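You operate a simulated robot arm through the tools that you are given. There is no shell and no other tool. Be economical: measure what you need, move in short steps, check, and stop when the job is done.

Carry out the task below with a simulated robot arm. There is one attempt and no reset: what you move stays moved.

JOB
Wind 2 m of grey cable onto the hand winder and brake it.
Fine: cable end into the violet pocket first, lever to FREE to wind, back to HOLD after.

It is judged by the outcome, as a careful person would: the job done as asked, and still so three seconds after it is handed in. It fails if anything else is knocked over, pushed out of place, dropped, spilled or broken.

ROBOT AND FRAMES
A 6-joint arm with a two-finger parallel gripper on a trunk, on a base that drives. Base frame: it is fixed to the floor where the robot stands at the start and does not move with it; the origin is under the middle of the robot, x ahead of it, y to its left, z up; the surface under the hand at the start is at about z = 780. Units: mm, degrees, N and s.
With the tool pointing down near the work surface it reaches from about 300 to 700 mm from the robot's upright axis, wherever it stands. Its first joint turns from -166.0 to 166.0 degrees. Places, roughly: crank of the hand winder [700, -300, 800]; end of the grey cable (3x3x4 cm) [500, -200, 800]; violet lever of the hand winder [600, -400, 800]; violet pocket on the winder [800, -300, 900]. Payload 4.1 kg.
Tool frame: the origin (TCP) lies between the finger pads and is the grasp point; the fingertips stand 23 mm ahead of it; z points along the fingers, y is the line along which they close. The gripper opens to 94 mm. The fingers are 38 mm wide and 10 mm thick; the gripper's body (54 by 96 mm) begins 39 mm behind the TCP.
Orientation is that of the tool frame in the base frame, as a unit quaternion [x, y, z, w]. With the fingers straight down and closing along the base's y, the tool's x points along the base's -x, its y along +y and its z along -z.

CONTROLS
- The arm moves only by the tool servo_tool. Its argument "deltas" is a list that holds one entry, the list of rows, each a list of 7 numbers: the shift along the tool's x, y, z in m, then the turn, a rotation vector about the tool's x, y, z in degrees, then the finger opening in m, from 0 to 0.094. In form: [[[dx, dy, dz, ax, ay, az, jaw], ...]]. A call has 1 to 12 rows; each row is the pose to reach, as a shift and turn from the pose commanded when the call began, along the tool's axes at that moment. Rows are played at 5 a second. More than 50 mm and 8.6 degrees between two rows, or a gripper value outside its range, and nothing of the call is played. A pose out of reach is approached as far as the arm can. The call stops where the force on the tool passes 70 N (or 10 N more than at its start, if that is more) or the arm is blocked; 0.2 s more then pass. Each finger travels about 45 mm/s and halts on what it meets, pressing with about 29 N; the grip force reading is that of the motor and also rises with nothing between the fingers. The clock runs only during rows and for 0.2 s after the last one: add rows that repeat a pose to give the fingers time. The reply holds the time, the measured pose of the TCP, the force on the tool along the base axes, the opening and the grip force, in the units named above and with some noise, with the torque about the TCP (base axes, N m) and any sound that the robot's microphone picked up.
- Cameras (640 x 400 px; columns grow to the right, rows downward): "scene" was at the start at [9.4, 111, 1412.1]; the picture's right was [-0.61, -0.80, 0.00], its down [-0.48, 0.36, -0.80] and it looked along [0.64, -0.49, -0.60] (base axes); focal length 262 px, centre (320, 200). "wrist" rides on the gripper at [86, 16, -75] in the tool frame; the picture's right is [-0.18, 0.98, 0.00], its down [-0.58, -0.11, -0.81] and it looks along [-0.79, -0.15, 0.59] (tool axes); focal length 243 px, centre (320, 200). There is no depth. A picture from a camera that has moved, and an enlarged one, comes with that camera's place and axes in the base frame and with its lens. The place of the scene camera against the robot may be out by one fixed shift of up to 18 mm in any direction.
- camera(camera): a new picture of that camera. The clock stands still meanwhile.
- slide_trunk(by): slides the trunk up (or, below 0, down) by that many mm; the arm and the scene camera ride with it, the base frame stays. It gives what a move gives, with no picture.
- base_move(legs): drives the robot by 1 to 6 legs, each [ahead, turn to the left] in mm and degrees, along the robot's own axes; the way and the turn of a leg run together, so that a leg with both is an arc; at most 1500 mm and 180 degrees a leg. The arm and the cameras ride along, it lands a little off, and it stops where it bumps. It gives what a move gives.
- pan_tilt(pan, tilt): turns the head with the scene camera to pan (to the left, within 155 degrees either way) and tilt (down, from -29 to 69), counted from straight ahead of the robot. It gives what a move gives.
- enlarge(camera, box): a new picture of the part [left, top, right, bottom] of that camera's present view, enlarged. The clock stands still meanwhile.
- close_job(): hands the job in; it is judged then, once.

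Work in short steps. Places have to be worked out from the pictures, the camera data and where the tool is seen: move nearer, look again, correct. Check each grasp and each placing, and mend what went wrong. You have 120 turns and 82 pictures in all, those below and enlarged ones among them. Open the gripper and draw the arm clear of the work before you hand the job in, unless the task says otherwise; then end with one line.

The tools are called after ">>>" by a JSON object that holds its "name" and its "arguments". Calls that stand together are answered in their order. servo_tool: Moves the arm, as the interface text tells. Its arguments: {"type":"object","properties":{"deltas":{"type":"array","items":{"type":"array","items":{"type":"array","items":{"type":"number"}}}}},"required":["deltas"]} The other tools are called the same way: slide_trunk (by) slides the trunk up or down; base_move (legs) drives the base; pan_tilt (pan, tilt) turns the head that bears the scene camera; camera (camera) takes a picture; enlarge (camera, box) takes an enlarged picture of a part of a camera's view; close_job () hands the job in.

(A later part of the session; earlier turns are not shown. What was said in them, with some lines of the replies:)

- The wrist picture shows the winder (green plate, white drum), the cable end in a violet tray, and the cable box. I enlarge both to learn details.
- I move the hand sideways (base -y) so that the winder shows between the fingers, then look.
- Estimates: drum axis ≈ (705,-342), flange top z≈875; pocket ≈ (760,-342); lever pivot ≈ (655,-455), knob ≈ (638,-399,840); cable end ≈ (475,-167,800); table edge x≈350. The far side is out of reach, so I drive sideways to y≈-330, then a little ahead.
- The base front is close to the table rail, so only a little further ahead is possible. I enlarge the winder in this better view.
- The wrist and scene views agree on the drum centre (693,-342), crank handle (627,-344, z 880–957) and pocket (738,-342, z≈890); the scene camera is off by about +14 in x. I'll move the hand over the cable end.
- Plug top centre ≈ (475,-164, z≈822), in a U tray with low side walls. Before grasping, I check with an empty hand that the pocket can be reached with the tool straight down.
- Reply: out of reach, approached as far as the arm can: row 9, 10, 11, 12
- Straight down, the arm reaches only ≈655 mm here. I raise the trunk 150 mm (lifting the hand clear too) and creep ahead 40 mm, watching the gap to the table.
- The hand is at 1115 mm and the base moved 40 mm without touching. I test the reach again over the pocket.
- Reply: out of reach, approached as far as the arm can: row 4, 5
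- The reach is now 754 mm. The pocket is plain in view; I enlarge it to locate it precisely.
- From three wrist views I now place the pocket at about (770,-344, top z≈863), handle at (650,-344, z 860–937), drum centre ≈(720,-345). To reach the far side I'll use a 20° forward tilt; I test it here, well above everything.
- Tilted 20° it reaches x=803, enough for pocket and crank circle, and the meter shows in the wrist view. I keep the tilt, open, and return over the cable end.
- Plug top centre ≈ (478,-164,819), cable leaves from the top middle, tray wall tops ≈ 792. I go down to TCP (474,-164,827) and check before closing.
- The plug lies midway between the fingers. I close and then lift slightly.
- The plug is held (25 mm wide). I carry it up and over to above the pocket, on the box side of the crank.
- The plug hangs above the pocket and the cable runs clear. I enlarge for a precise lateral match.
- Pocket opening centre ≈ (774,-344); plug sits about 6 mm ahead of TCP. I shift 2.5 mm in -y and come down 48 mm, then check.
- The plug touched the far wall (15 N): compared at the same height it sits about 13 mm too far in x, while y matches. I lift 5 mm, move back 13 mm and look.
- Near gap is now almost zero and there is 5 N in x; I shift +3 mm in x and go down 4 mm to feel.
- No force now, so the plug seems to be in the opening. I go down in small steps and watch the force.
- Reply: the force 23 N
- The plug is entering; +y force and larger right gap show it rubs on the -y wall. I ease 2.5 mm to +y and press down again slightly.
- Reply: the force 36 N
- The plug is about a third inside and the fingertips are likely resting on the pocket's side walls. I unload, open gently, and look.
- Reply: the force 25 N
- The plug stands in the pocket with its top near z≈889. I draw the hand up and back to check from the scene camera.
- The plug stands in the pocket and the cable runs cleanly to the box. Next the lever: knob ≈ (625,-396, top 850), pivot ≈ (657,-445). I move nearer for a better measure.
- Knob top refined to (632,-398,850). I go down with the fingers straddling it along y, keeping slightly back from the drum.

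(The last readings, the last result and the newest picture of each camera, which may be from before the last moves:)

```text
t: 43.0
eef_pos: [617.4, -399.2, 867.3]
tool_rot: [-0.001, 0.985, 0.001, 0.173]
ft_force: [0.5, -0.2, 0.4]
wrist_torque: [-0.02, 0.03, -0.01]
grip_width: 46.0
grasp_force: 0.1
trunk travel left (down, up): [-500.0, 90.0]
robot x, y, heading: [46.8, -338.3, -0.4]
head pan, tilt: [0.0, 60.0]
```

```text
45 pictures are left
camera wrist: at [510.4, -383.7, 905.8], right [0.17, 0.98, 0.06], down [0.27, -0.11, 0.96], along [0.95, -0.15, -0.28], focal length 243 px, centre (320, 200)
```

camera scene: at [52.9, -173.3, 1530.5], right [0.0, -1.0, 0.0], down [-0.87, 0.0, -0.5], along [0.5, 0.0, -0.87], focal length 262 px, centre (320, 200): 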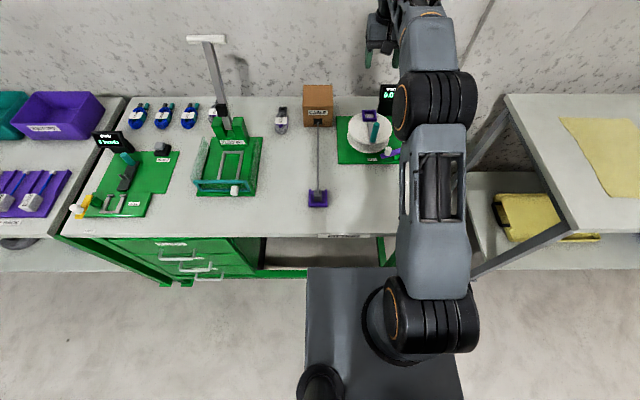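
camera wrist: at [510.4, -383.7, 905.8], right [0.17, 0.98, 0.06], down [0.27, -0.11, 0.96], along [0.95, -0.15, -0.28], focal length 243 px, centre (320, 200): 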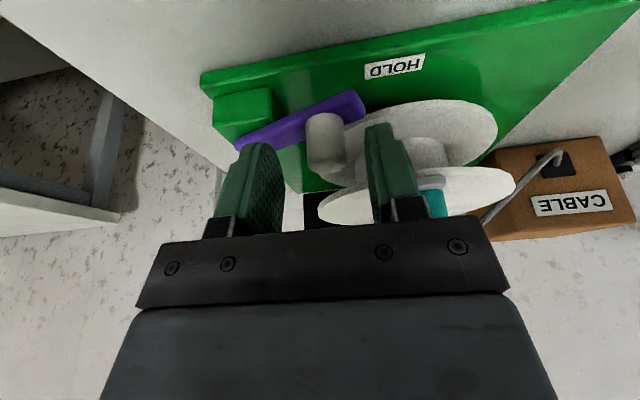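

The knob is centred between the fingers. I go down 15 mm more and close.

>>> {"name": "servo_tool", "arguments": {"deltas": [[[0.0026, 0, 0.007, 0, 0, 0, 0.046], [0.0051, 0, 0.0141, 0, 0, 0, 0.046], [0.0051, 0, 0.0141, 0, 0, 0, 0.03], [0.0051, 0, 0.0141, 0, 0, 0, 0.01], [0.0051, 0, 0.0141, 0, 0, 0, 0.01], [0.0051, 0, 0.0141, 0, 0, 0, 0.01]]]}}

>>> {"name": "enlarge", "arguments": {"camera": "wrist", "box": [180, 60, 480, 240]}}

```text
t: 44.5
eef_pos: [615.9, -397.1, 853.9]
tool_rot: [0.0, 0.985, -0.001, 0.174]
ft_force: [-5.7, 18.7, 9.6]
wrist_torque: [0.48, 0.28, 0.4]
grip_width: 20.6
grasp_force: 45.0
trunk travel left (down, up): [-500.0, 90.0]
robot x, y, heading: [44.7, -336.2, -0.1]
head pan, tilt: [0.0, 60.0]
```

```text
2.13 times, centred on (330, 150) of wrist
camera zoom: at [509.8, -381.2, 892.4], right [0.17, 0.98, 0.06], down [0.27, -0.11, 0.96], along [0.95, -0.15, -0.28], focal length 518 px, centre (299, 307)
```

zoom: 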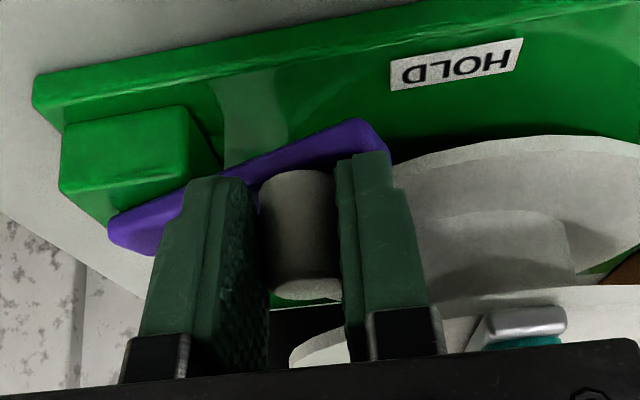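

The knob is gripped (20.6 mm). I swing it along the estimated arc 30° toward FREE, watching forces.

>>> {"name": "servo_tool", "arguments": {"deltas": [[[0.008, -0.0051, -0.0029, 0, 0, 0, 0.01], [0.0149, -0.0117, -0.0054, 0, 0, 0, 0.01], [0.0209, -0.0193, -0.0076, 0, 0, 0, 0.01], [0.0209, -0.0193, -0.0076, 0, 0, 0, 0.01]]]}}

>>> {"name": "enlarge", "arguments": {"camera": "wrist", "box": [180, 60, 480, 240]}}

```text
t: 45.5
eef_pos: [591.4, -419.2, 855.9]
tool_rot: [0.001, 0.985, 0.0, 0.174]
ft_force: [-23.8, 17.1, 26.2]
wrist_torque: [0.54, 0.63, 0.21]
grip_width: 20.8
grasp_force: 45.3
trunk travel left (down, up): [-500.0, 90.0]
robot x, y, heading: [44.6, -336.6, -0.2]
head pan, tilt: [0.0, 60.0]
```

```text
2.13 times, centred on (330, 150) of wrist
camera zoom: at [485.0, -401.6, 893.9], right [0.18, 0.98, 0.06], down [0.27, -0.11, 0.96], along [0.95, -0.15, -0.28], focal length 518 px, centre (299, 307)
```

zoom: 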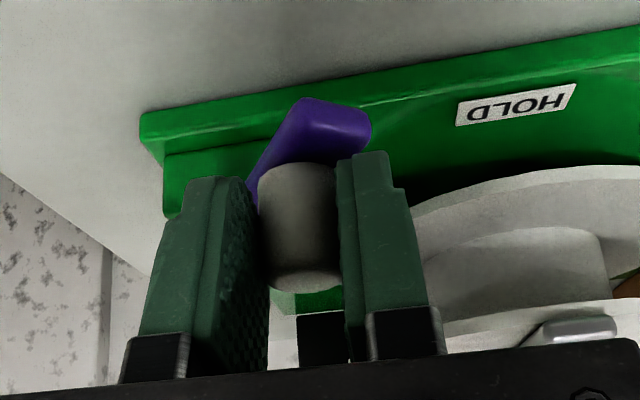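

The lever turns with the knob; there's some upward and -x force, so I rise 4 mm and continue the arc, a bit further in -x.

>>> {"name": "servo_tool", "arguments": {"deltas": [[[0.005, -0.0087, -0.0061, 0, 0, 0, 0.01], [0.008, -0.0181, -0.0072, 0, 0, 0, 0.01], [0.0094, -0.0279, -0.0077, 0, 0, 0, 0.01], [0.0094, -0.0279, -0.0077, 0, 0, 0, 0.01]]]}}

>>> {"name": "enlarge", "arguments": {"camera": "wrist", "box": [180, 60, 480, 240]}}

```text
t: 46.5
eef_pos: [584.7, -445.7, 855.8]
tool_rot: [0.001, 0.985, -0.001, 0.173]
ft_force: [-3.8, 6.7, -11.4]
wrist_torque: [0.11, -0.07, 0.45]
grip_width: 20.6
grasp_force: 45.1
trunk travel left (down, up): [-500.0, 90.0]
robot x, y, heading: [45.4, -340.3, 0.2]
head pan, tilt: [0.0, 60.0]
```

```text
2.13 times, centred on (330, 150) of wrist
camera zoom: at [477.1, -429.5, 894.8], right [0.17, 0.98, 0.06], down [0.27, -0.11, 0.96], along [0.95, -0.15, -0.29], focal length 518 px, centre (299, 307)
```

zoom: 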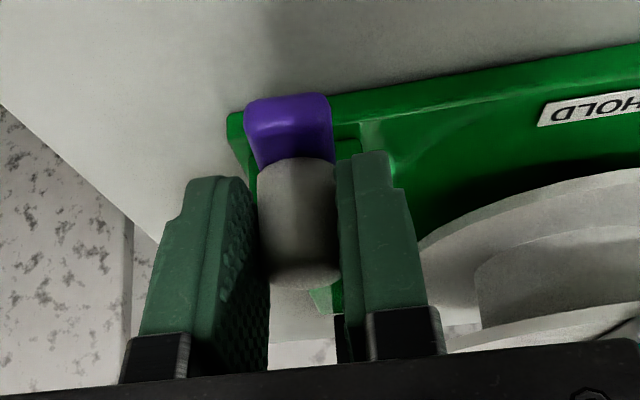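

Lever almost points at FREE. I push 6 mm more in -y and view from the scene camera.

>>> {"name": "servo_tool", "arguments": {"deltas": [[[0, -0.003, 0, 0, 0, 0, 0.01], [0, -0.006, 0, 0, 0, 0, 0.01], [0, -0.006, 0, 0, 0, 0, 0.01]]]}}

>>> {"name": "enlarge", "arguments": {"camera": "wrist", "box": [180, 0, 480, 240]}}

```text
t: 47.2
eef_pos: [583.3, -449.8, 855.8]
tool_rot: [0.0, 0.985, 0.0, 0.173]
ft_force: [-4.0, 21.7, -11.7]
wrist_torque: [0.44, -0.21, 0.49]
grip_width: 20.6
grasp_force: 44.8
trunk travel left (down, up): [-500.0, 90.0]
robot x, y, heading: [48.1, -338.1, 0.2]
head pan, tilt: [0.0, 60.0]
```

```text
1.67 times, centred on (330, 120) of wrist
camera zoom: at [477.1, -433.5, 895.2], right [0.17, 0.98, 0.06], down [0.27, -0.11, 0.96], along [0.95, -0.15, -0.29], focal length 404 px, centre (303, 333)
```

zoom: 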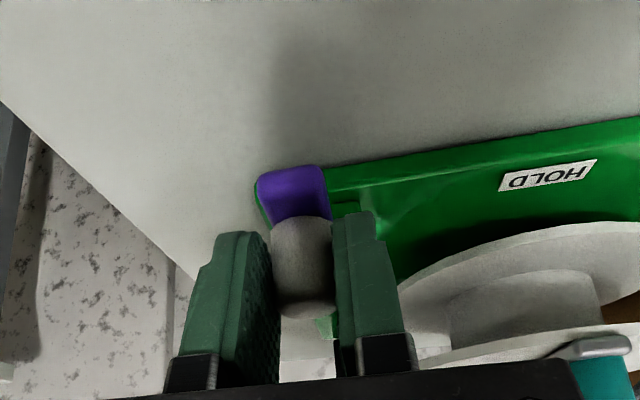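

The y force rose to 22 N, suggesting the stop. I open, lift and look.

>>> {"name": "servo_tool", "arguments": {"deltas": [[[0, 0.003, 0, 0, 0, 0, 0.03], [0, 0.004, 0, 0, 0, 0, 0.046], [-0.0137, 0.004, -0.0376, 0, 0, 0, 0.046], [-0.029, 0.004, -0.0799, 0, 0, 0, 0.046], [-0.0445, 0.004, -0.122, 0, 0, 0, 0.046], [-0.0445, 0.004, -0.122, 0, 0, 0, 0.046]]]}}

>>> {"name": "camera", "arguments": {"camera": "wrist"}}

>>> {"name": "enlarge", "arguments": {"camera": "scene", "box": [310, 70, 450, 190]}}

```text
t: 48.6
eef_pos: [585.1, -448.2, 987.7]
tool_rot: [0.0, 0.985, -0.001, 0.174]
ft_force: [0.5, 0.1, 0.2]
wrist_torque: [-0.01, -0.05, -0.02]
grip_width: 46.0
grasp_force: 0.0
trunk travel left (down, up): [-500.0, 90.0]
robot x, y, heading: [47.1, -337.8, -0.1]
head pan, tilt: [0.0, 60.0]
```

```text
40 pictures are left
camera wrist: at [478.2, -432.2, 1026.3], right [0.17, 0.98, 0.06], down [0.27, -0.11, 0.96], along [0.95, -0.15, -0.28], focal length 243 px, centre (320, 200)
```

wrist: 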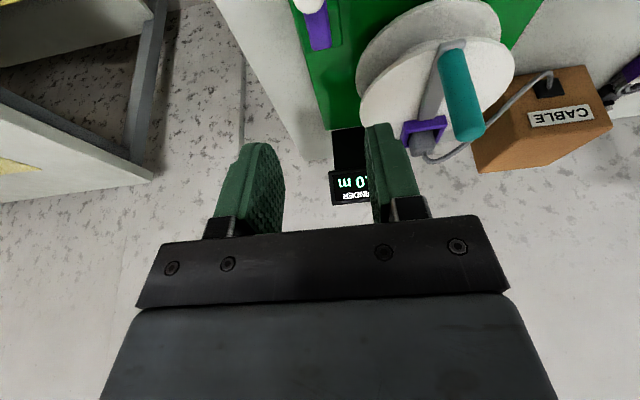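

```text
3.33 times, centred on (380, 130) of scene
camera zoom: at [52.0, -172.9, 1530.5], right [0.0, -1.0, 0.0], down [-0.87, 0.0, -0.5], along [0.5, 0.0, -0.87], focal length 874 px, centre (120, 433)
```

zoom: 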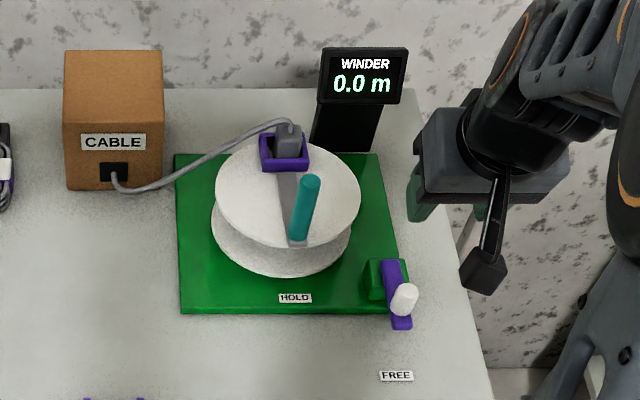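

Lever points squarely at FREE. Handle ≈ (648,-346, top 937), drum centre ≈ (720,-346). I move the hand over the handle and look before lowering.

>>> {"name": "servo_tool", "arguments": {"deltas": [[[-0.0188, 0.034, 0.0068, 0, 0, 0, 0.046], [-0.0395, 0.068, 0.0144, 0, 0, 0, 0.046], [-0.0592, 0.102, 0.0215, 0, 0, 0, 0.046], [-0.0592, 0.102, 0.0215, 0, 0, 0, 0.046]]]}}

>>> {"name": "camera", "arguments": {"camera": "wrist"}}

```text
t: 49.6
eef_pos: [649.9, -343.4, 985.5]
tool_rot: [0.0, 0.985, 0.0, 0.174]
ft_force: [0.8, -0.4, -0.2]
wrist_torque: [-0.02, 0.03, -0.01]
grip_width: 46.0
grasp_force: 0.1
trunk travel left (down, up): [-500.0, 90.0]
robot x, y, heading: [43.0, -336.0, -0.1]
head pan, tilt: [0.0, 60.0]
```

```text
38 pictures are left
camera wrist: at [542.5, -328.3, 1024.8], right [0.17, 0.98, 0.06], down [0.27, -0.11, 0.96], along [0.95, -0.15, -0.29], focal length 243 px, centre (320, 200)
```

wrist: 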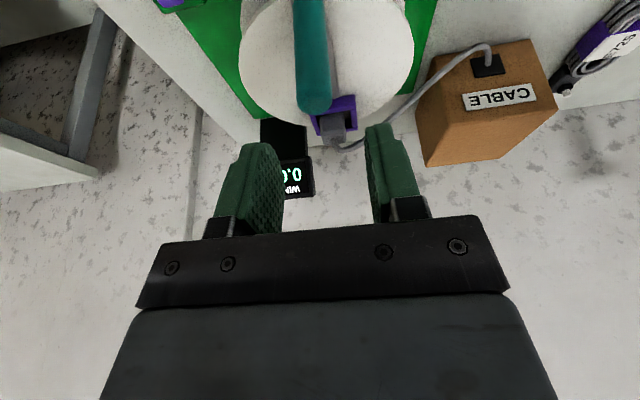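

Handle top confirmed at ≈ (651,-345,934). I lower around it to TCP z≈918 and close.

>>> {"name": "servo_tool", "arguments": {"deltas": [[[0.01, -0.0015, 0.03, 0, 0, 0, 0.046], [0.022, -0.0015, 0.0633, 0, 0, 0, 0.046], [0.022, -0.0015, 0.0633, 0, 0, 0, 0.03], [0.022, -0.0015, 0.0633, 0, 0, 0, 0.008], [0.022, -0.0015, 0.0633, 0, 0, 0, 0.008], [0.022, -0.0015, 0.0633, 0, 0, 0, 0.008]]]}}

>>> {"name": "camera", "arguments": {"camera": "wrist"}}

```text
t: 51.0
eef_pos: [648.2, -346.1, 918.8]
tool_rot: [0.0, 0.985, 0.0, 0.173]
ft_force: [-0.9, 1.1, -1.1]
wrist_torque: [-0.2, -0.5, -0.06]
grip_width: 20.0
grasp_force: 45.2
trunk travel left (down, up): [-500.0, 90.0]
robot x, y, heading: [46.5, -337.9, 0.1]
head pan, tilt: [0.0, 60.0]
```

```text
37 pictures are left
camera wrist: at [541.5, -329.2, 958.2], right [0.17, 0.98, 0.06], down [0.27, -0.11, 0.96], along [0.95, -0.15, -0.28], focal length 243 px, centre (320, 200)
```

wrist: 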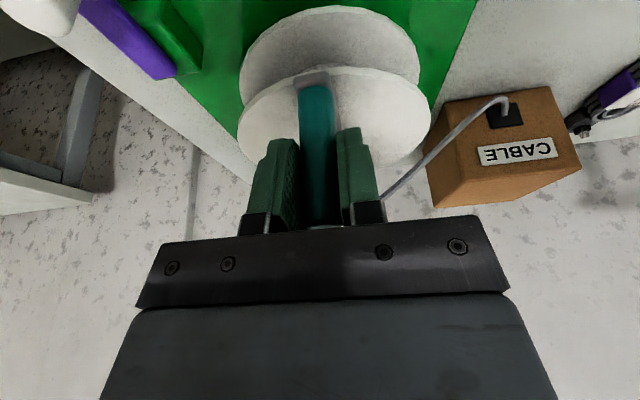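

The handle is gripped (20 mm). I try the first 30° of a clockwise turn (handle toward +y), radius guess 68 mm.

>>> {"name": "servo_tool", "arguments": {"deltas": [[[-0.0022, 0.0176, 0.0008, 0, 0, 0, 0.008], [-0.0086, 0.034, 0.0031, 0, 0, 0, 0.008], [-0.0086, 0.034, 0.0031, 0, 0, 0, 0.008]]]}}

>>> {"name": "camera", "arguments": {"camera": "wrist"}}

```text
t: 51.9
eef_pos: [656.8, -312.7, 920.1]
tool_rot: [0.0, 0.985, 0.0, 0.174]
ft_force: [0.7, -3.8, -1.2]
wrist_torque: [-0.06, 0.36, -0.3]
grip_width: 19.5
grasp_force: 44.9
trunk travel left (down, up): [-500.0, 90.0]
robot x, y, heading: [45.7, -337.5, 0.1]
head pan, tilt: [0.0, 60.0]
```

```text
36 pictures are left
camera wrist: at [550.1, -297.1, 958.2], right [0.17, 0.98, 0.06], down [0.27, -0.11, 0.96], along [0.95, -0.15, -0.28], focal length 243 px, centre (320, 200)
```

wrist: 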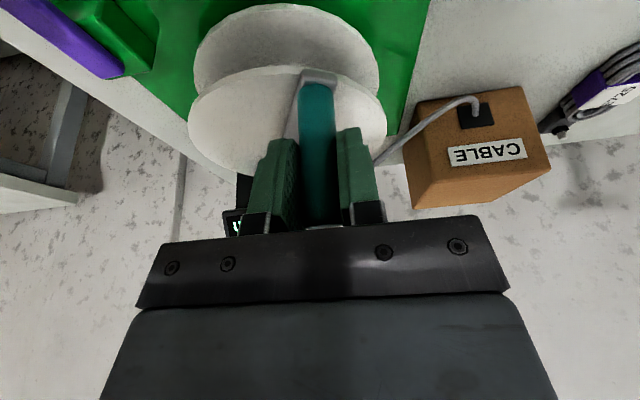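

It turns freely. Continue to 90°, checking the radial (y) force for the radius.

>>> {"name": "servo_tool", "arguments": {"deltas": [[[-0.0102, 0.0141, 0.0037, 0, 0, 0, 0.008], [-0.0234, 0.0249, 0.0085, 0, 0, 0, 0.008], [-0.0388, 0.0317, 0.0141, 0, 0, 0, 0.008], [-0.0554, 0.034, 0.0201, 0, 0, 0, 0.008], [-0.0554, 0.034, 0.0201, 0, 0, 0, 0.008]]]}}

>>> {"name": "camera", "arguments": {"camera": "wrist"}}

>>> {"name": "enlarge", "arguments": {"camera": "scene", "box": [310, 70, 450, 190]}}

```text
t: 53.0
eef_pos: [715.9, -276.1, 919.0]
tool_rot: [-0.002, 0.985, 0.0, 0.173]
ft_force: [-2.3, 11.5, -4.5]
wrist_torque: [0.33, -0.41, -0.08]
grip_width: 19.6
grasp_force: 45.3
trunk travel left (down, up): [-500.0, 90.0]
robot x, y, heading: [47.5, -340.4, 0.1]
head pan, tilt: [0.0, 60.0]
```

```text
35 pictures are left
camera wrist: at [609.5, -260.0, 958.7], right [0.17, 0.98, 0.06], down [0.27, -0.11, 0.96], along [0.95, -0.15, -0.29], focal length 243 px, centre (320, 200)
```

wrist: 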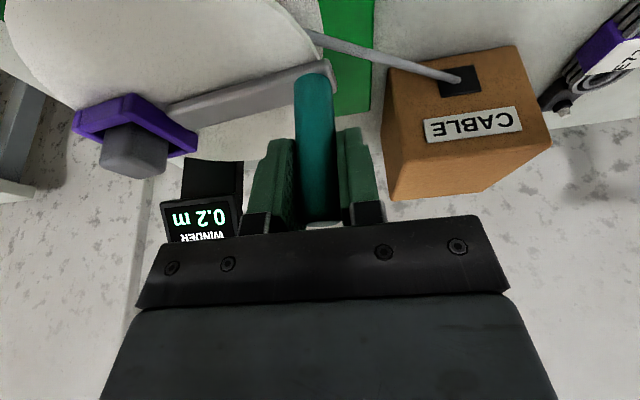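

```text
3.33 times, centred on (380, 130) of scene
camera zoom: at [51.9, -171.3, 1530.3], right [0.0, -1.0, 0.0], down [-0.87, 0.0, -0.5], along [0.5, 0.0, -0.87], focal length 874 px, centre (120, 433)
```

zoom: 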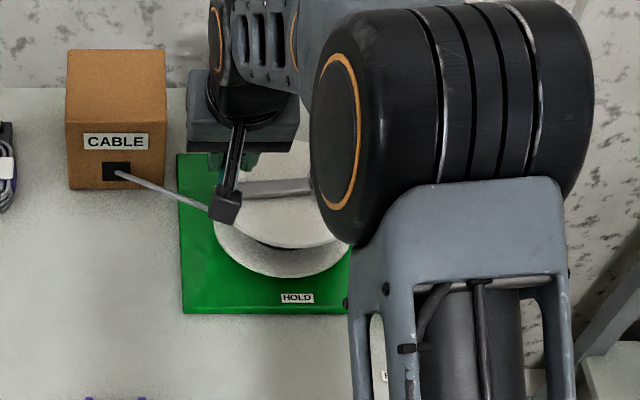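

Meter reads 0.2 m, the plug stays in its pocket and rides along. Radius is nearer 70 mm (centre ≈ 718,-346); I go on half a turn with that.

>>> {"name": "servo_tool", "arguments": {"deltas": [[[-0.0192, -0.0004, 0.007, 0, 0, 0, 0.008], [-0.0351, -0.0074, 0.0128, 0, 0, 0, 0.008], [-0.0487, -0.0185, 0.0177, 0, 0, 0, 0.008], [-0.0591, -0.033, 0.0215, 0, 0, 0, 0.008], [-0.0657, -0.0499, 0.0239, 0, 0, 0, 0.008], [-0.068, -0.068, 0.0247, 0, 0, 0, 0.008], [-0.0657, -0.0861, 0.0239, 0, 0, 0, 0.008], [-0.0591, -0.103, 0.0215, 0, 0, 0, 0.008], [-0.0487, -0.1175, 0.0177, 0, 0, 0, 0.008], [-0.0351, -0.1286, 0.0128, 0, 0, 0, 0.008], [-0.0192, -0.1356, 0.007, 0, 0, 0, 0.008], [-0.0022, -0.138, 0.0008, 0, 0, 0, 0.008]]]}}

>>> {"name": "camera", "arguments": {"camera": "wrist"}}

```text
t: 55.6
eef_pos: [720.7, -411.8, 918.5]
tool_rot: [-0.002, 0.985, 0.0, 0.174]
ft_force: [5.4, 31.8, -1.8]
wrist_torque: [0.71, -0.65, -0.33]
grip_width: 19.7
grasp_force: 44.5
trunk travel left (down, up): [-500.0, 90.0]
robot x, y, heading: [47.9, -336.3, 0.2]
head pan, tilt: [0.0, 60.0]
```

```text
33 pictures are left
camera wrist: at [613.5, -395.1, 958.0], right [0.17, 0.98, 0.06], down [0.27, -0.11, 0.96], along [0.95, -0.15, -0.29], focal length 243 px, centre (320, 200)
```

wrist: 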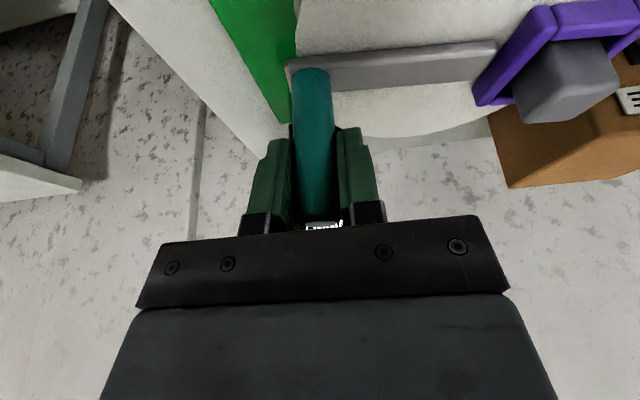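

The y force shows the true circle: centre ≈ (716.5,-344.3), r≈68. I go another half turn with it and read the meter.

>>> {"name": "servo_tool", "arguments": {"deltas": [[[0.0338, 0.0128, -0.0123, 0, 0, 0, 0.008], [0.0572, 0.0377, -0.0208, 0, 0, 0, 0.008], [0.0658, 0.0717, -0.0239, 0, 0, 0, 0.008], [0.0572, 0.1057, -0.0208, 0, 0, 0, 0.008], [0.0338, 0.1306, -0.0123, 0, 0, 0, 0.008], [0.0019, 0.1397, -0.0007, 0, 0, 0, 0.008], [0.0019, 0.1397, -0.0007, 0, 0, 0, 0.008]]]}}

>>> {"name": "camera", "arguments": {"camera": "wrist"}}

```text
t: 57.2
eef_pos: [715.5, -275.4, 920.0]
tool_rot: [0.0, 0.985, -0.001, 0.172]
ft_force: [0.0, 2.1, -7.6]
wrist_torque: [0.17, -0.27, -0.03]
grip_width: 19.6
grasp_force: 42.5
trunk travel left (down, up): [-500.0, 90.0]
robot x, y, heading: [42.7, -337.6, -0.0]
head pan, tilt: [0.0, 60.0]
```

```text
32 pictures are left
camera wrist: at [608.9, -259.7, 959.2], right [0.17, 0.98, 0.06], down [0.27, -0.11, 0.96], along [0.95, -0.15, -0.29], focal length 243 px, centre (320, 200)
```

wrist: 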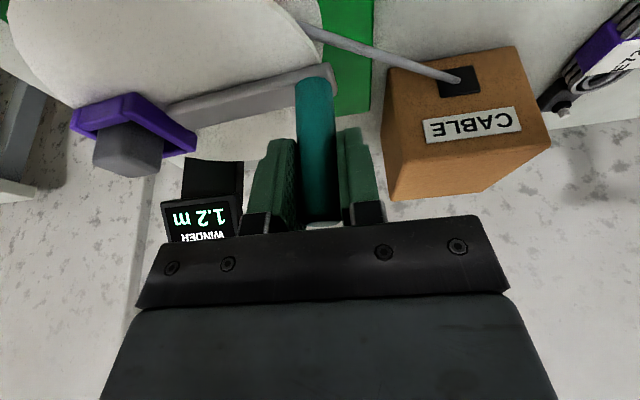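

The meter reads 1.2 m after 1.25 turns, so 1 m per turn. I turn 0.75 more, ending at the handle's starting place (2.0 m).

>>> {"name": "servo_tool", "arguments": {"deltas": [[[-0.032, -0.0091, 0.0116, 0, 0, 0, 0.008], [-0.0554, -0.034, 0.0201, 0, 0, 0, 0.008], [-0.0639, -0.068, 0.0233, 0, 0, 0, 0.008], [-0.0554, -0.102, 0.0201, 0, 0, 0, 0.008], [-0.032, -0.1269, 0.0116, 0, 0, 0, 0.008], [0, -0.136, 0, 0, 0, 0, 0.008], [0.032, -0.1269, -0.0116, 0, 0, 0, 0.008], [0.0554, -0.102, -0.0201, 0, 0, 0, 0.008], [0.0639, -0.068, -0.0233, 0, 0, 0, 0.008], [0.0639, -0.068, -0.0233, 0, 0, 0, 0.008]]]}}

>>> {"name": "enlarge", "arguments": {"camera": "scene", "box": [310, 70, 450, 190]}}

```text
t: 59.5
eef_pos: [648.7, -342.1, 920.3]
tool_rot: [-0.001, 0.985, 0.0, 0.174]
ft_force: [-0.8, 6.4, 4.4]
wrist_torque: [0.67, 0.09, 0.4]
grip_width: 19.1
grasp_force: 46.0
trunk travel left (down, up): [-500.0, 90.0]
robot x, y, heading: [43.2, -337.8, -0.1]
head pan, tilt: [0.0, 60.0]
```

```text
3.33 times, centred on (380, 130) of scene
camera zoom: at [51.1, -171.4, 1530.4], right [0.0, -1.0, 0.0], down [-0.87, 0.0, -0.5], along [0.5, 0.0, -0.87], focal length 874 px, centre (120, 433)
```

zoom: 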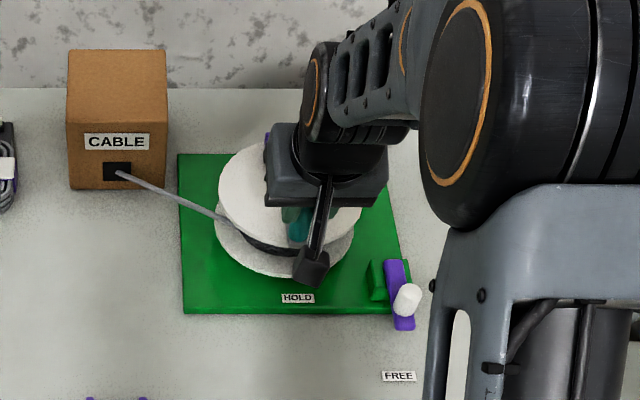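

The cable is now wound between the flanges. I open gently, lift straight up, and read the meter.

>>> {"name": "servo_tool", "arguments": {"deltas": [[[0, 0, 0, 0, 0, 0, 0.03], [0, 0, 0, 0, 0, 0, 0.046], [-0.0137, 0, -0.0376, 0, 0, 0, 0.046], [-0.0274, 0, -0.0752, 0, 0, 0, 0.046], [-0.0274, 0, -0.0752, 0, 0, 0, 0.046]]]}}

>>> {"name": "camera", "arguments": {"camera": "wrist"}}

```text
t: 60.6
eef_pos: [648.1, -342.8, 998.8]
tool_rot: [0.0, 0.985, -0.001, 0.174]
ft_force: [-0.8, 0.7, 0.7]
wrist_torque: [-0.01, -0.05, -0.03]
grip_width: 46.1
grasp_force: 0.0
trunk travel left (down, up): [-500.0, 90.0]
robot x, y, heading: [48.6, -332.6, -0.2]
head pan, tilt: [0.0, 60.0]
```

```text
30 pictures are left
camera wrist: at [541.9, -327.5, 1038.7], right [0.17, 0.98, 0.06], down [0.27, -0.11, 0.96], along [0.95, -0.15, -0.29], focal length 243 px, centre (320, 200)
```

wrist: 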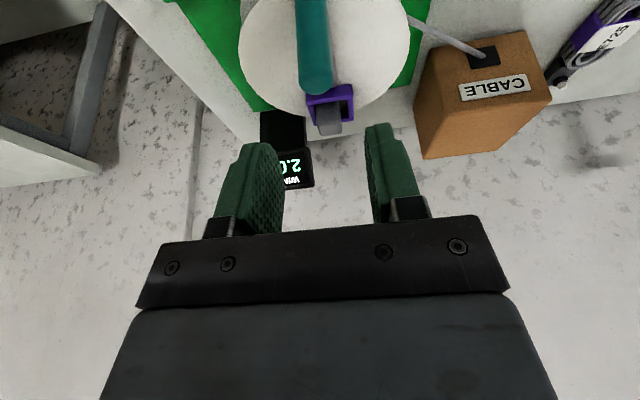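

Meter shows 2.0. Now back to the lever: I travel above the knob at (585,-449) and lower to z≈868, fingers open.

>>> {"name": "servo_tool", "arguments": {"deltas": [[[0.0197, -0.035, -0.0072, 0, 0, 0, 0.046], [0.0395, -0.071, -0.0144, 0, 0, 0, 0.046], [0.0592, -0.106, -0.0215, 0, 0, 0, 0.046], [0.0746, -0.106, 0.0208, 0, 0, 0, 0.046], [0.09, -0.106, 0.0631, 0, 0, 0, 0.046], [0.1037, -0.106, 0.1007, 0, 0, 0, 0.046], [0.1037, -0.106, 0.1007, 0, 0, 0, 0.046]]]}}

>>> {"name": "enlarge", "arguments": {"camera": "wrist", "box": [180, 40, 480, 240]}}

```text
t: 62.2
eef_pos: [584.3, -450.6, 867.0]
tool_rot: [0.001, 0.985, 0.0, 0.174]
ft_force: [0.0, 0.5, -0.6]
wrist_torque: [0.0, 0.01, -0.01]
grip_width: 46.0
grasp_force: 0.0
trunk travel left (down, up): [-500.0, 90.0]
robot x, y, heading: [45.7, -341.6, 0.1]
head pan, tilt: [0.0, 60.0]
```

```text
2.00 times, centred on (330, 140) of wrist
camera zoom: at [477.7, -435.2, 907.1], right [0.17, 0.98, 0.06], down [0.27, -0.11, 0.96], along [0.95, -0.15, -0.29], focal length 485 px, centre (300, 320)
```

zoom: 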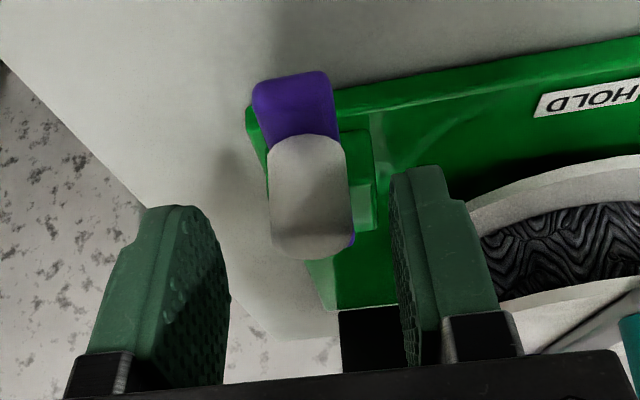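

The knob is well between the fingers. I lower 10 mm, close, and check the grip.

>>> {"name": "servo_tool", "arguments": {"deltas": [[[0.0034, 0, 0.0094, 0, 0, 0, 0.046], [0.0034, 0, 0.0094, 0, 0, 0, 0.03], [0.0034, 0, 0.0094, 0, 0, 0, 0.01], [0.0034, 0, 0.0094, 0, 0, 0, 0.01], [0.0034, 0, 0.0094, 0, 0, 0, 0.01]]]}}

>>> {"name": "servo_tool", "arguments": {"deltas": [[[-0.0008, 0.0099, 0.0003, 0, 0, 0, 0.01], [-0.0032, 0.0195, 0.0012, 0, 0, 0, 0.01], [-0.0071, 0.0285, 0.0026, 0, 0, 0, 0.01], [-0.0125, 0.0366, 0.0045, 0, 0, 0, 0.01], [-0.0125, 0.0366, 0.0045, 0, 0, 0, 0.01]]]}}

>>> {"name": "enlarge", "arguments": {"camera": "wrist", "box": [180, 40, 480, 240]}}

```text
t: 63.5
eef_pos: [585.2, -449.9, 858.9]
tool_rot: [-0.001, 0.985, -0.001, 0.173]
ft_force: [2.0, 20.0, 2.6]
wrist_torque: [0.44, -0.11, 0.45]
grip_width: 20.9
grasp_force: 45.1
trunk travel left (down, up): [-500.0, 90.0]
robot x, y, heading: [43.1, -336.4, 0.1]
head pan, tilt: [0.0, 60.0]
```

```text
t: 64.7
eef_pos: [598.5, -413.3, 858.4]
tool_rot: [-0.001, 0.985, 0.0, 0.173]
ft_force: [-0.2, -2.7, -8.1]
wrist_torque: [0.0, -0.2, -0.1]
grip_width: 20.9
grasp_force: 44.5
trunk travel left (down, up): [-500.0, 90.0]
robot x, y, heading: [46.3, -337.4, -0.0]
head pan, tilt: [0.0, 60.0]
```

```text
2.00 times, centred on (330, 140) of wrist
camera zoom: at [491.8, -398.4, 898.8], right [0.17, 0.98, 0.06], down [0.27, -0.11, 0.96], along [0.95, -0.15, -0.29], focal length 485 px, centre (300, 320)
```

zoom: 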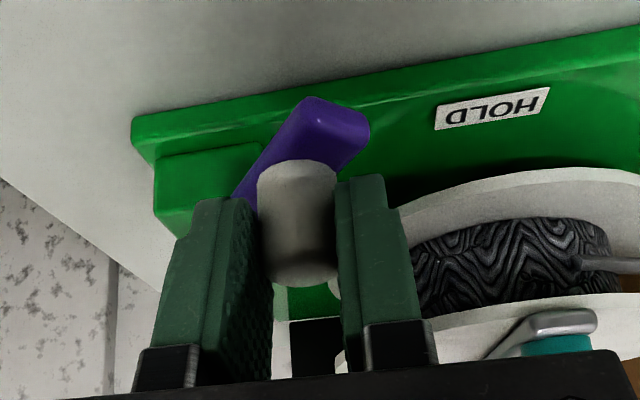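

Swings back well with low force. I finish the arc to the original HOLD place.

>>> {"name": "servo_tool", "arguments": {"deltas": [[[-0.0067, 0.0071, 0.0024, 0, 0, 0, 0.01], [-0.0122, 0.0125, 0.0044, 0, 0, 0, 0.01], [-0.0169, 0.0165, 0.0062, 0, 0, 0, 0.01], [-0.0195, 0.018, 0.007, 0, 0, 0, 0.01], [-0.0195, 0.018, 0.007, 0, 0, 0, 0.01]]]}}

>>> {"name": "enlarge", "arguments": {"camera": "wrist", "box": [180, 40, 480, 240]}}

```text
t: 65.8
eef_pos: [620.4, -399.0, 859.2]
tool_rot: [0.001, 0.985, 0.0, 0.175]
ft_force: [-1.2, -14.9, 3.8]
wrist_torque: [-0.26, 0.61, -0.53]
grip_width: 21.2
grasp_force: 45.1
trunk travel left (down, up): [-500.0, 90.0]
robot x, y, heading: [46.5, -339.5, 0.0]
head pan, tilt: [0.0, 60.0]
```

```text
2.00 times, centred on (330, 140) of wrist
camera zoom: at [512.6, -382.1, 898.7], right [0.17, 0.98, 0.06], down [0.27, -0.11, 0.96], along [0.95, -0.15, -0.28], focal length 485 px, centre (300, 320)
```

zoom: 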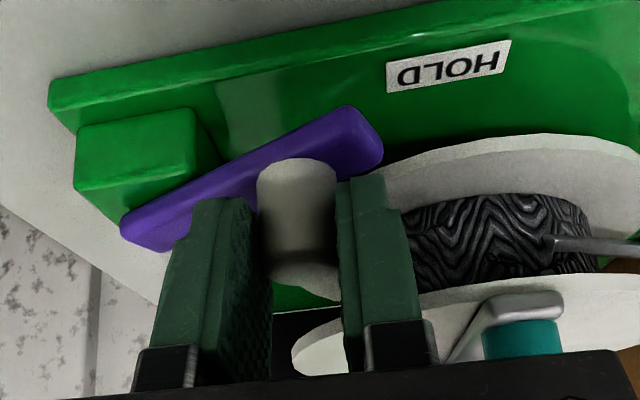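

The lever is about as it was at first. I press a few mm further to be sure it's at the stop.

>>> {"name": "servo_tool", "arguments": {"deltas": [[[-0.0028, 0.001, 0.001, 0, 0, 0, 0.01], [-0.0047, 0.002, 0.0017, 0, 0, 0, 0.01], [-0.0047, 0.002, 0.0017, 0, 0, 0, 0.01]]]}}

>>> {"name": "servo_tool", "arguments": {"deltas": [[[0.0047, -0.001, -0.0017, 0, 0, 0, 0.025], [0.0047, -0.001, -0.0017, 0, 0, 0, 0.046], [-0.009, -0.001, -0.0393, 0, 0, 0, 0.046], [-0.0227, -0.001, -0.0769, 0, 0, 0, 0.046], [-0.0364, -0.001, -0.1145, 0, 0, 0, 0.046], [0.0059, -0.02, -0.1299, 0, 0, 0, 0.046], [0.0482, -0.06, -0.1453, 0, 0, 0, 0.046], [0.0482, -0.09, -0.1453, 0, 0, 0, 0.046]]]}}

>>> {"name": "enlarge", "arguments": {"camera": "scene", "box": [310, 70, 450, 190]}}

>>> {"name": "camera", "arguments": {"camera": "wrist"}}

```text
t: 66.7
eef_pos: [622.8, -396.1, 859.9]
tool_rot: [0.0, 0.985, 0.001, 0.173]
ft_force: [-14.0, -24.9, 9.6]
wrist_torque: [-0.6, 0.34, -0.38]
grip_width: 20.6
grasp_force: 44.4
trunk travel left (down, up): [-500.0, 90.0]
robot x, y, heading: [47.5, -333.5, 0.0]
head pan, tilt: [0.0, 60.0]
```

```text
refused: row 7 steps farther than a row can; nothing moved
```

```text
3.33 times, centred on (380, 130) of scene
camera zoom: at [50.0, -175.6, 1530.9], right [0.0, -1.0, 0.0], down [-0.87, 0.0, -0.5], along [0.5, 0.0, -0.87], focal length 874 px, centre (120, 433)
```

zoom: 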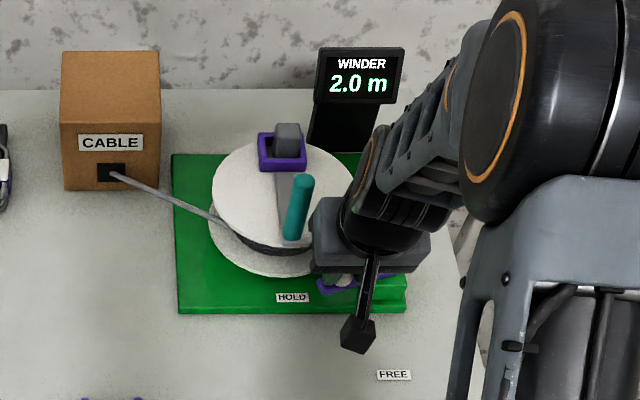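

```text
25 pictures are left
camera wrist: at [515.9, -380.6, 898.8], right [0.17, 0.98, 0.06], down [0.27, -0.11, 0.96], along [0.95, -0.15, -0.28], focal length 243 px, centre (320, 200)
```

wrist: 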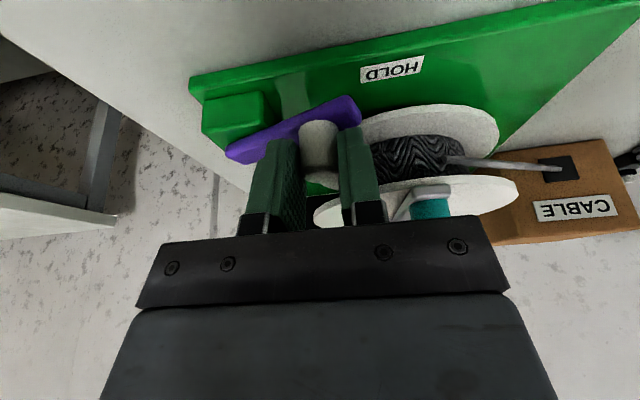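

The lever is pressed against its stop (25 N) and the meter shows 2.0 m. I release, lift, and draw back in smaller steps.

>>> {"name": "servo_tool", "arguments": {"deltas": [[[0.0035, -0.002, -0.0013, 0, 0, 0, 0.025], [0.0035, -0.002, -0.0013, 0, 0, 0, 0.046], [-0.009, -0.001, -0.0393, 0, 0, 0, 0.046], [-0.0227, -0.001, -0.0769, 0, 0, 0, 0.046], [-0.0364, -0.001, -0.1145, 0, 0, 0, 0.046], [0.0059, -0.01, -0.1299, 0, 0, 0, 0.046], [0.0482, -0.03, -0.1453, 0, 0, 0, 0.046], [0.0859, -0.05, -0.159, 0, 0, 0, 0.046], [0.0859, -0.09, -0.159, 0, 0, 0, 0.046]]]}}

>>> {"name": "enlarge", "arguments": {"camera": "scene", "box": [310, 70, 450, 190]}}

>>> {"name": "camera", "arguments": {"camera": "wrist"}}

```text
t: 68.7
eef_pos: [487.7, -484.3, 979.8]
tool_rot: [0.0, 0.985, 0.0, 0.173]
ft_force: [0.5, 0.7, 0.1]
wrist_torque: [-0.01, 0.01, 0.01]
grip_width: 46.0
grasp_force: 0.1
trunk travel left (down, up): [-500.0, 90.0]
robot x, y, heading: [49.1, -334.7, -0.1]
head pan, tilt: [0.0, 60.0]
```

```text
3.33 times, centred on (380, 130) of scene
camera zoom: at [52.1, -172.9, 1530.5], right [0.0, -1.0, 0.0], down [-0.87, 0.0, -0.5], along [0.5, 0.0, -0.87], focal length 874 px, centre (120, 433)
```

zoom: 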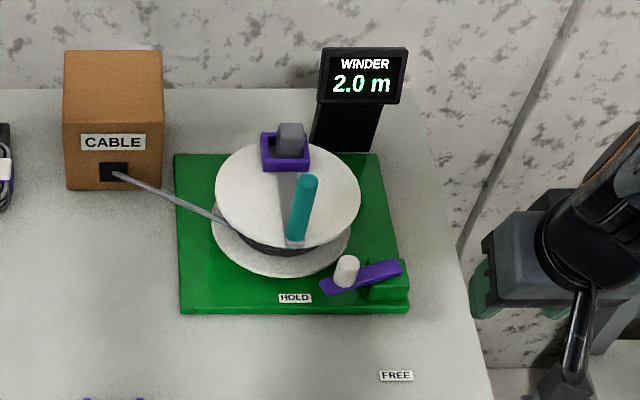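

```text
23 pictures are left
camera wrist: at [381.3, -468.6, 1020.1], right [0.17, 0.98, 0.06], down [0.27, -0.11, 0.96], along [0.95, -0.15, -0.28], focal length 243 px, centre (320, 200)
```

wrist: 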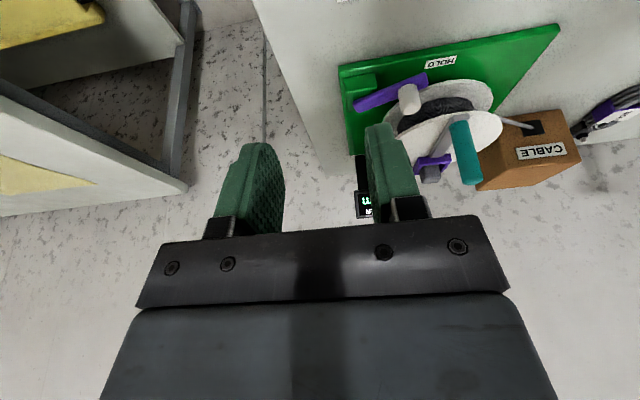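

The meter reads 2.0 m, the cable end sits in the pocket, the lever is back at HOLD, and the hand is open and clear. I hand in the job.

>>> {"name": "close_job", "arguments": {}}

```text
The job is handed in.
```

The winder meter reads 2.0 m of grey cable, with the cable end in the violet pocket and the lever back at HOLD; the job is handed in.
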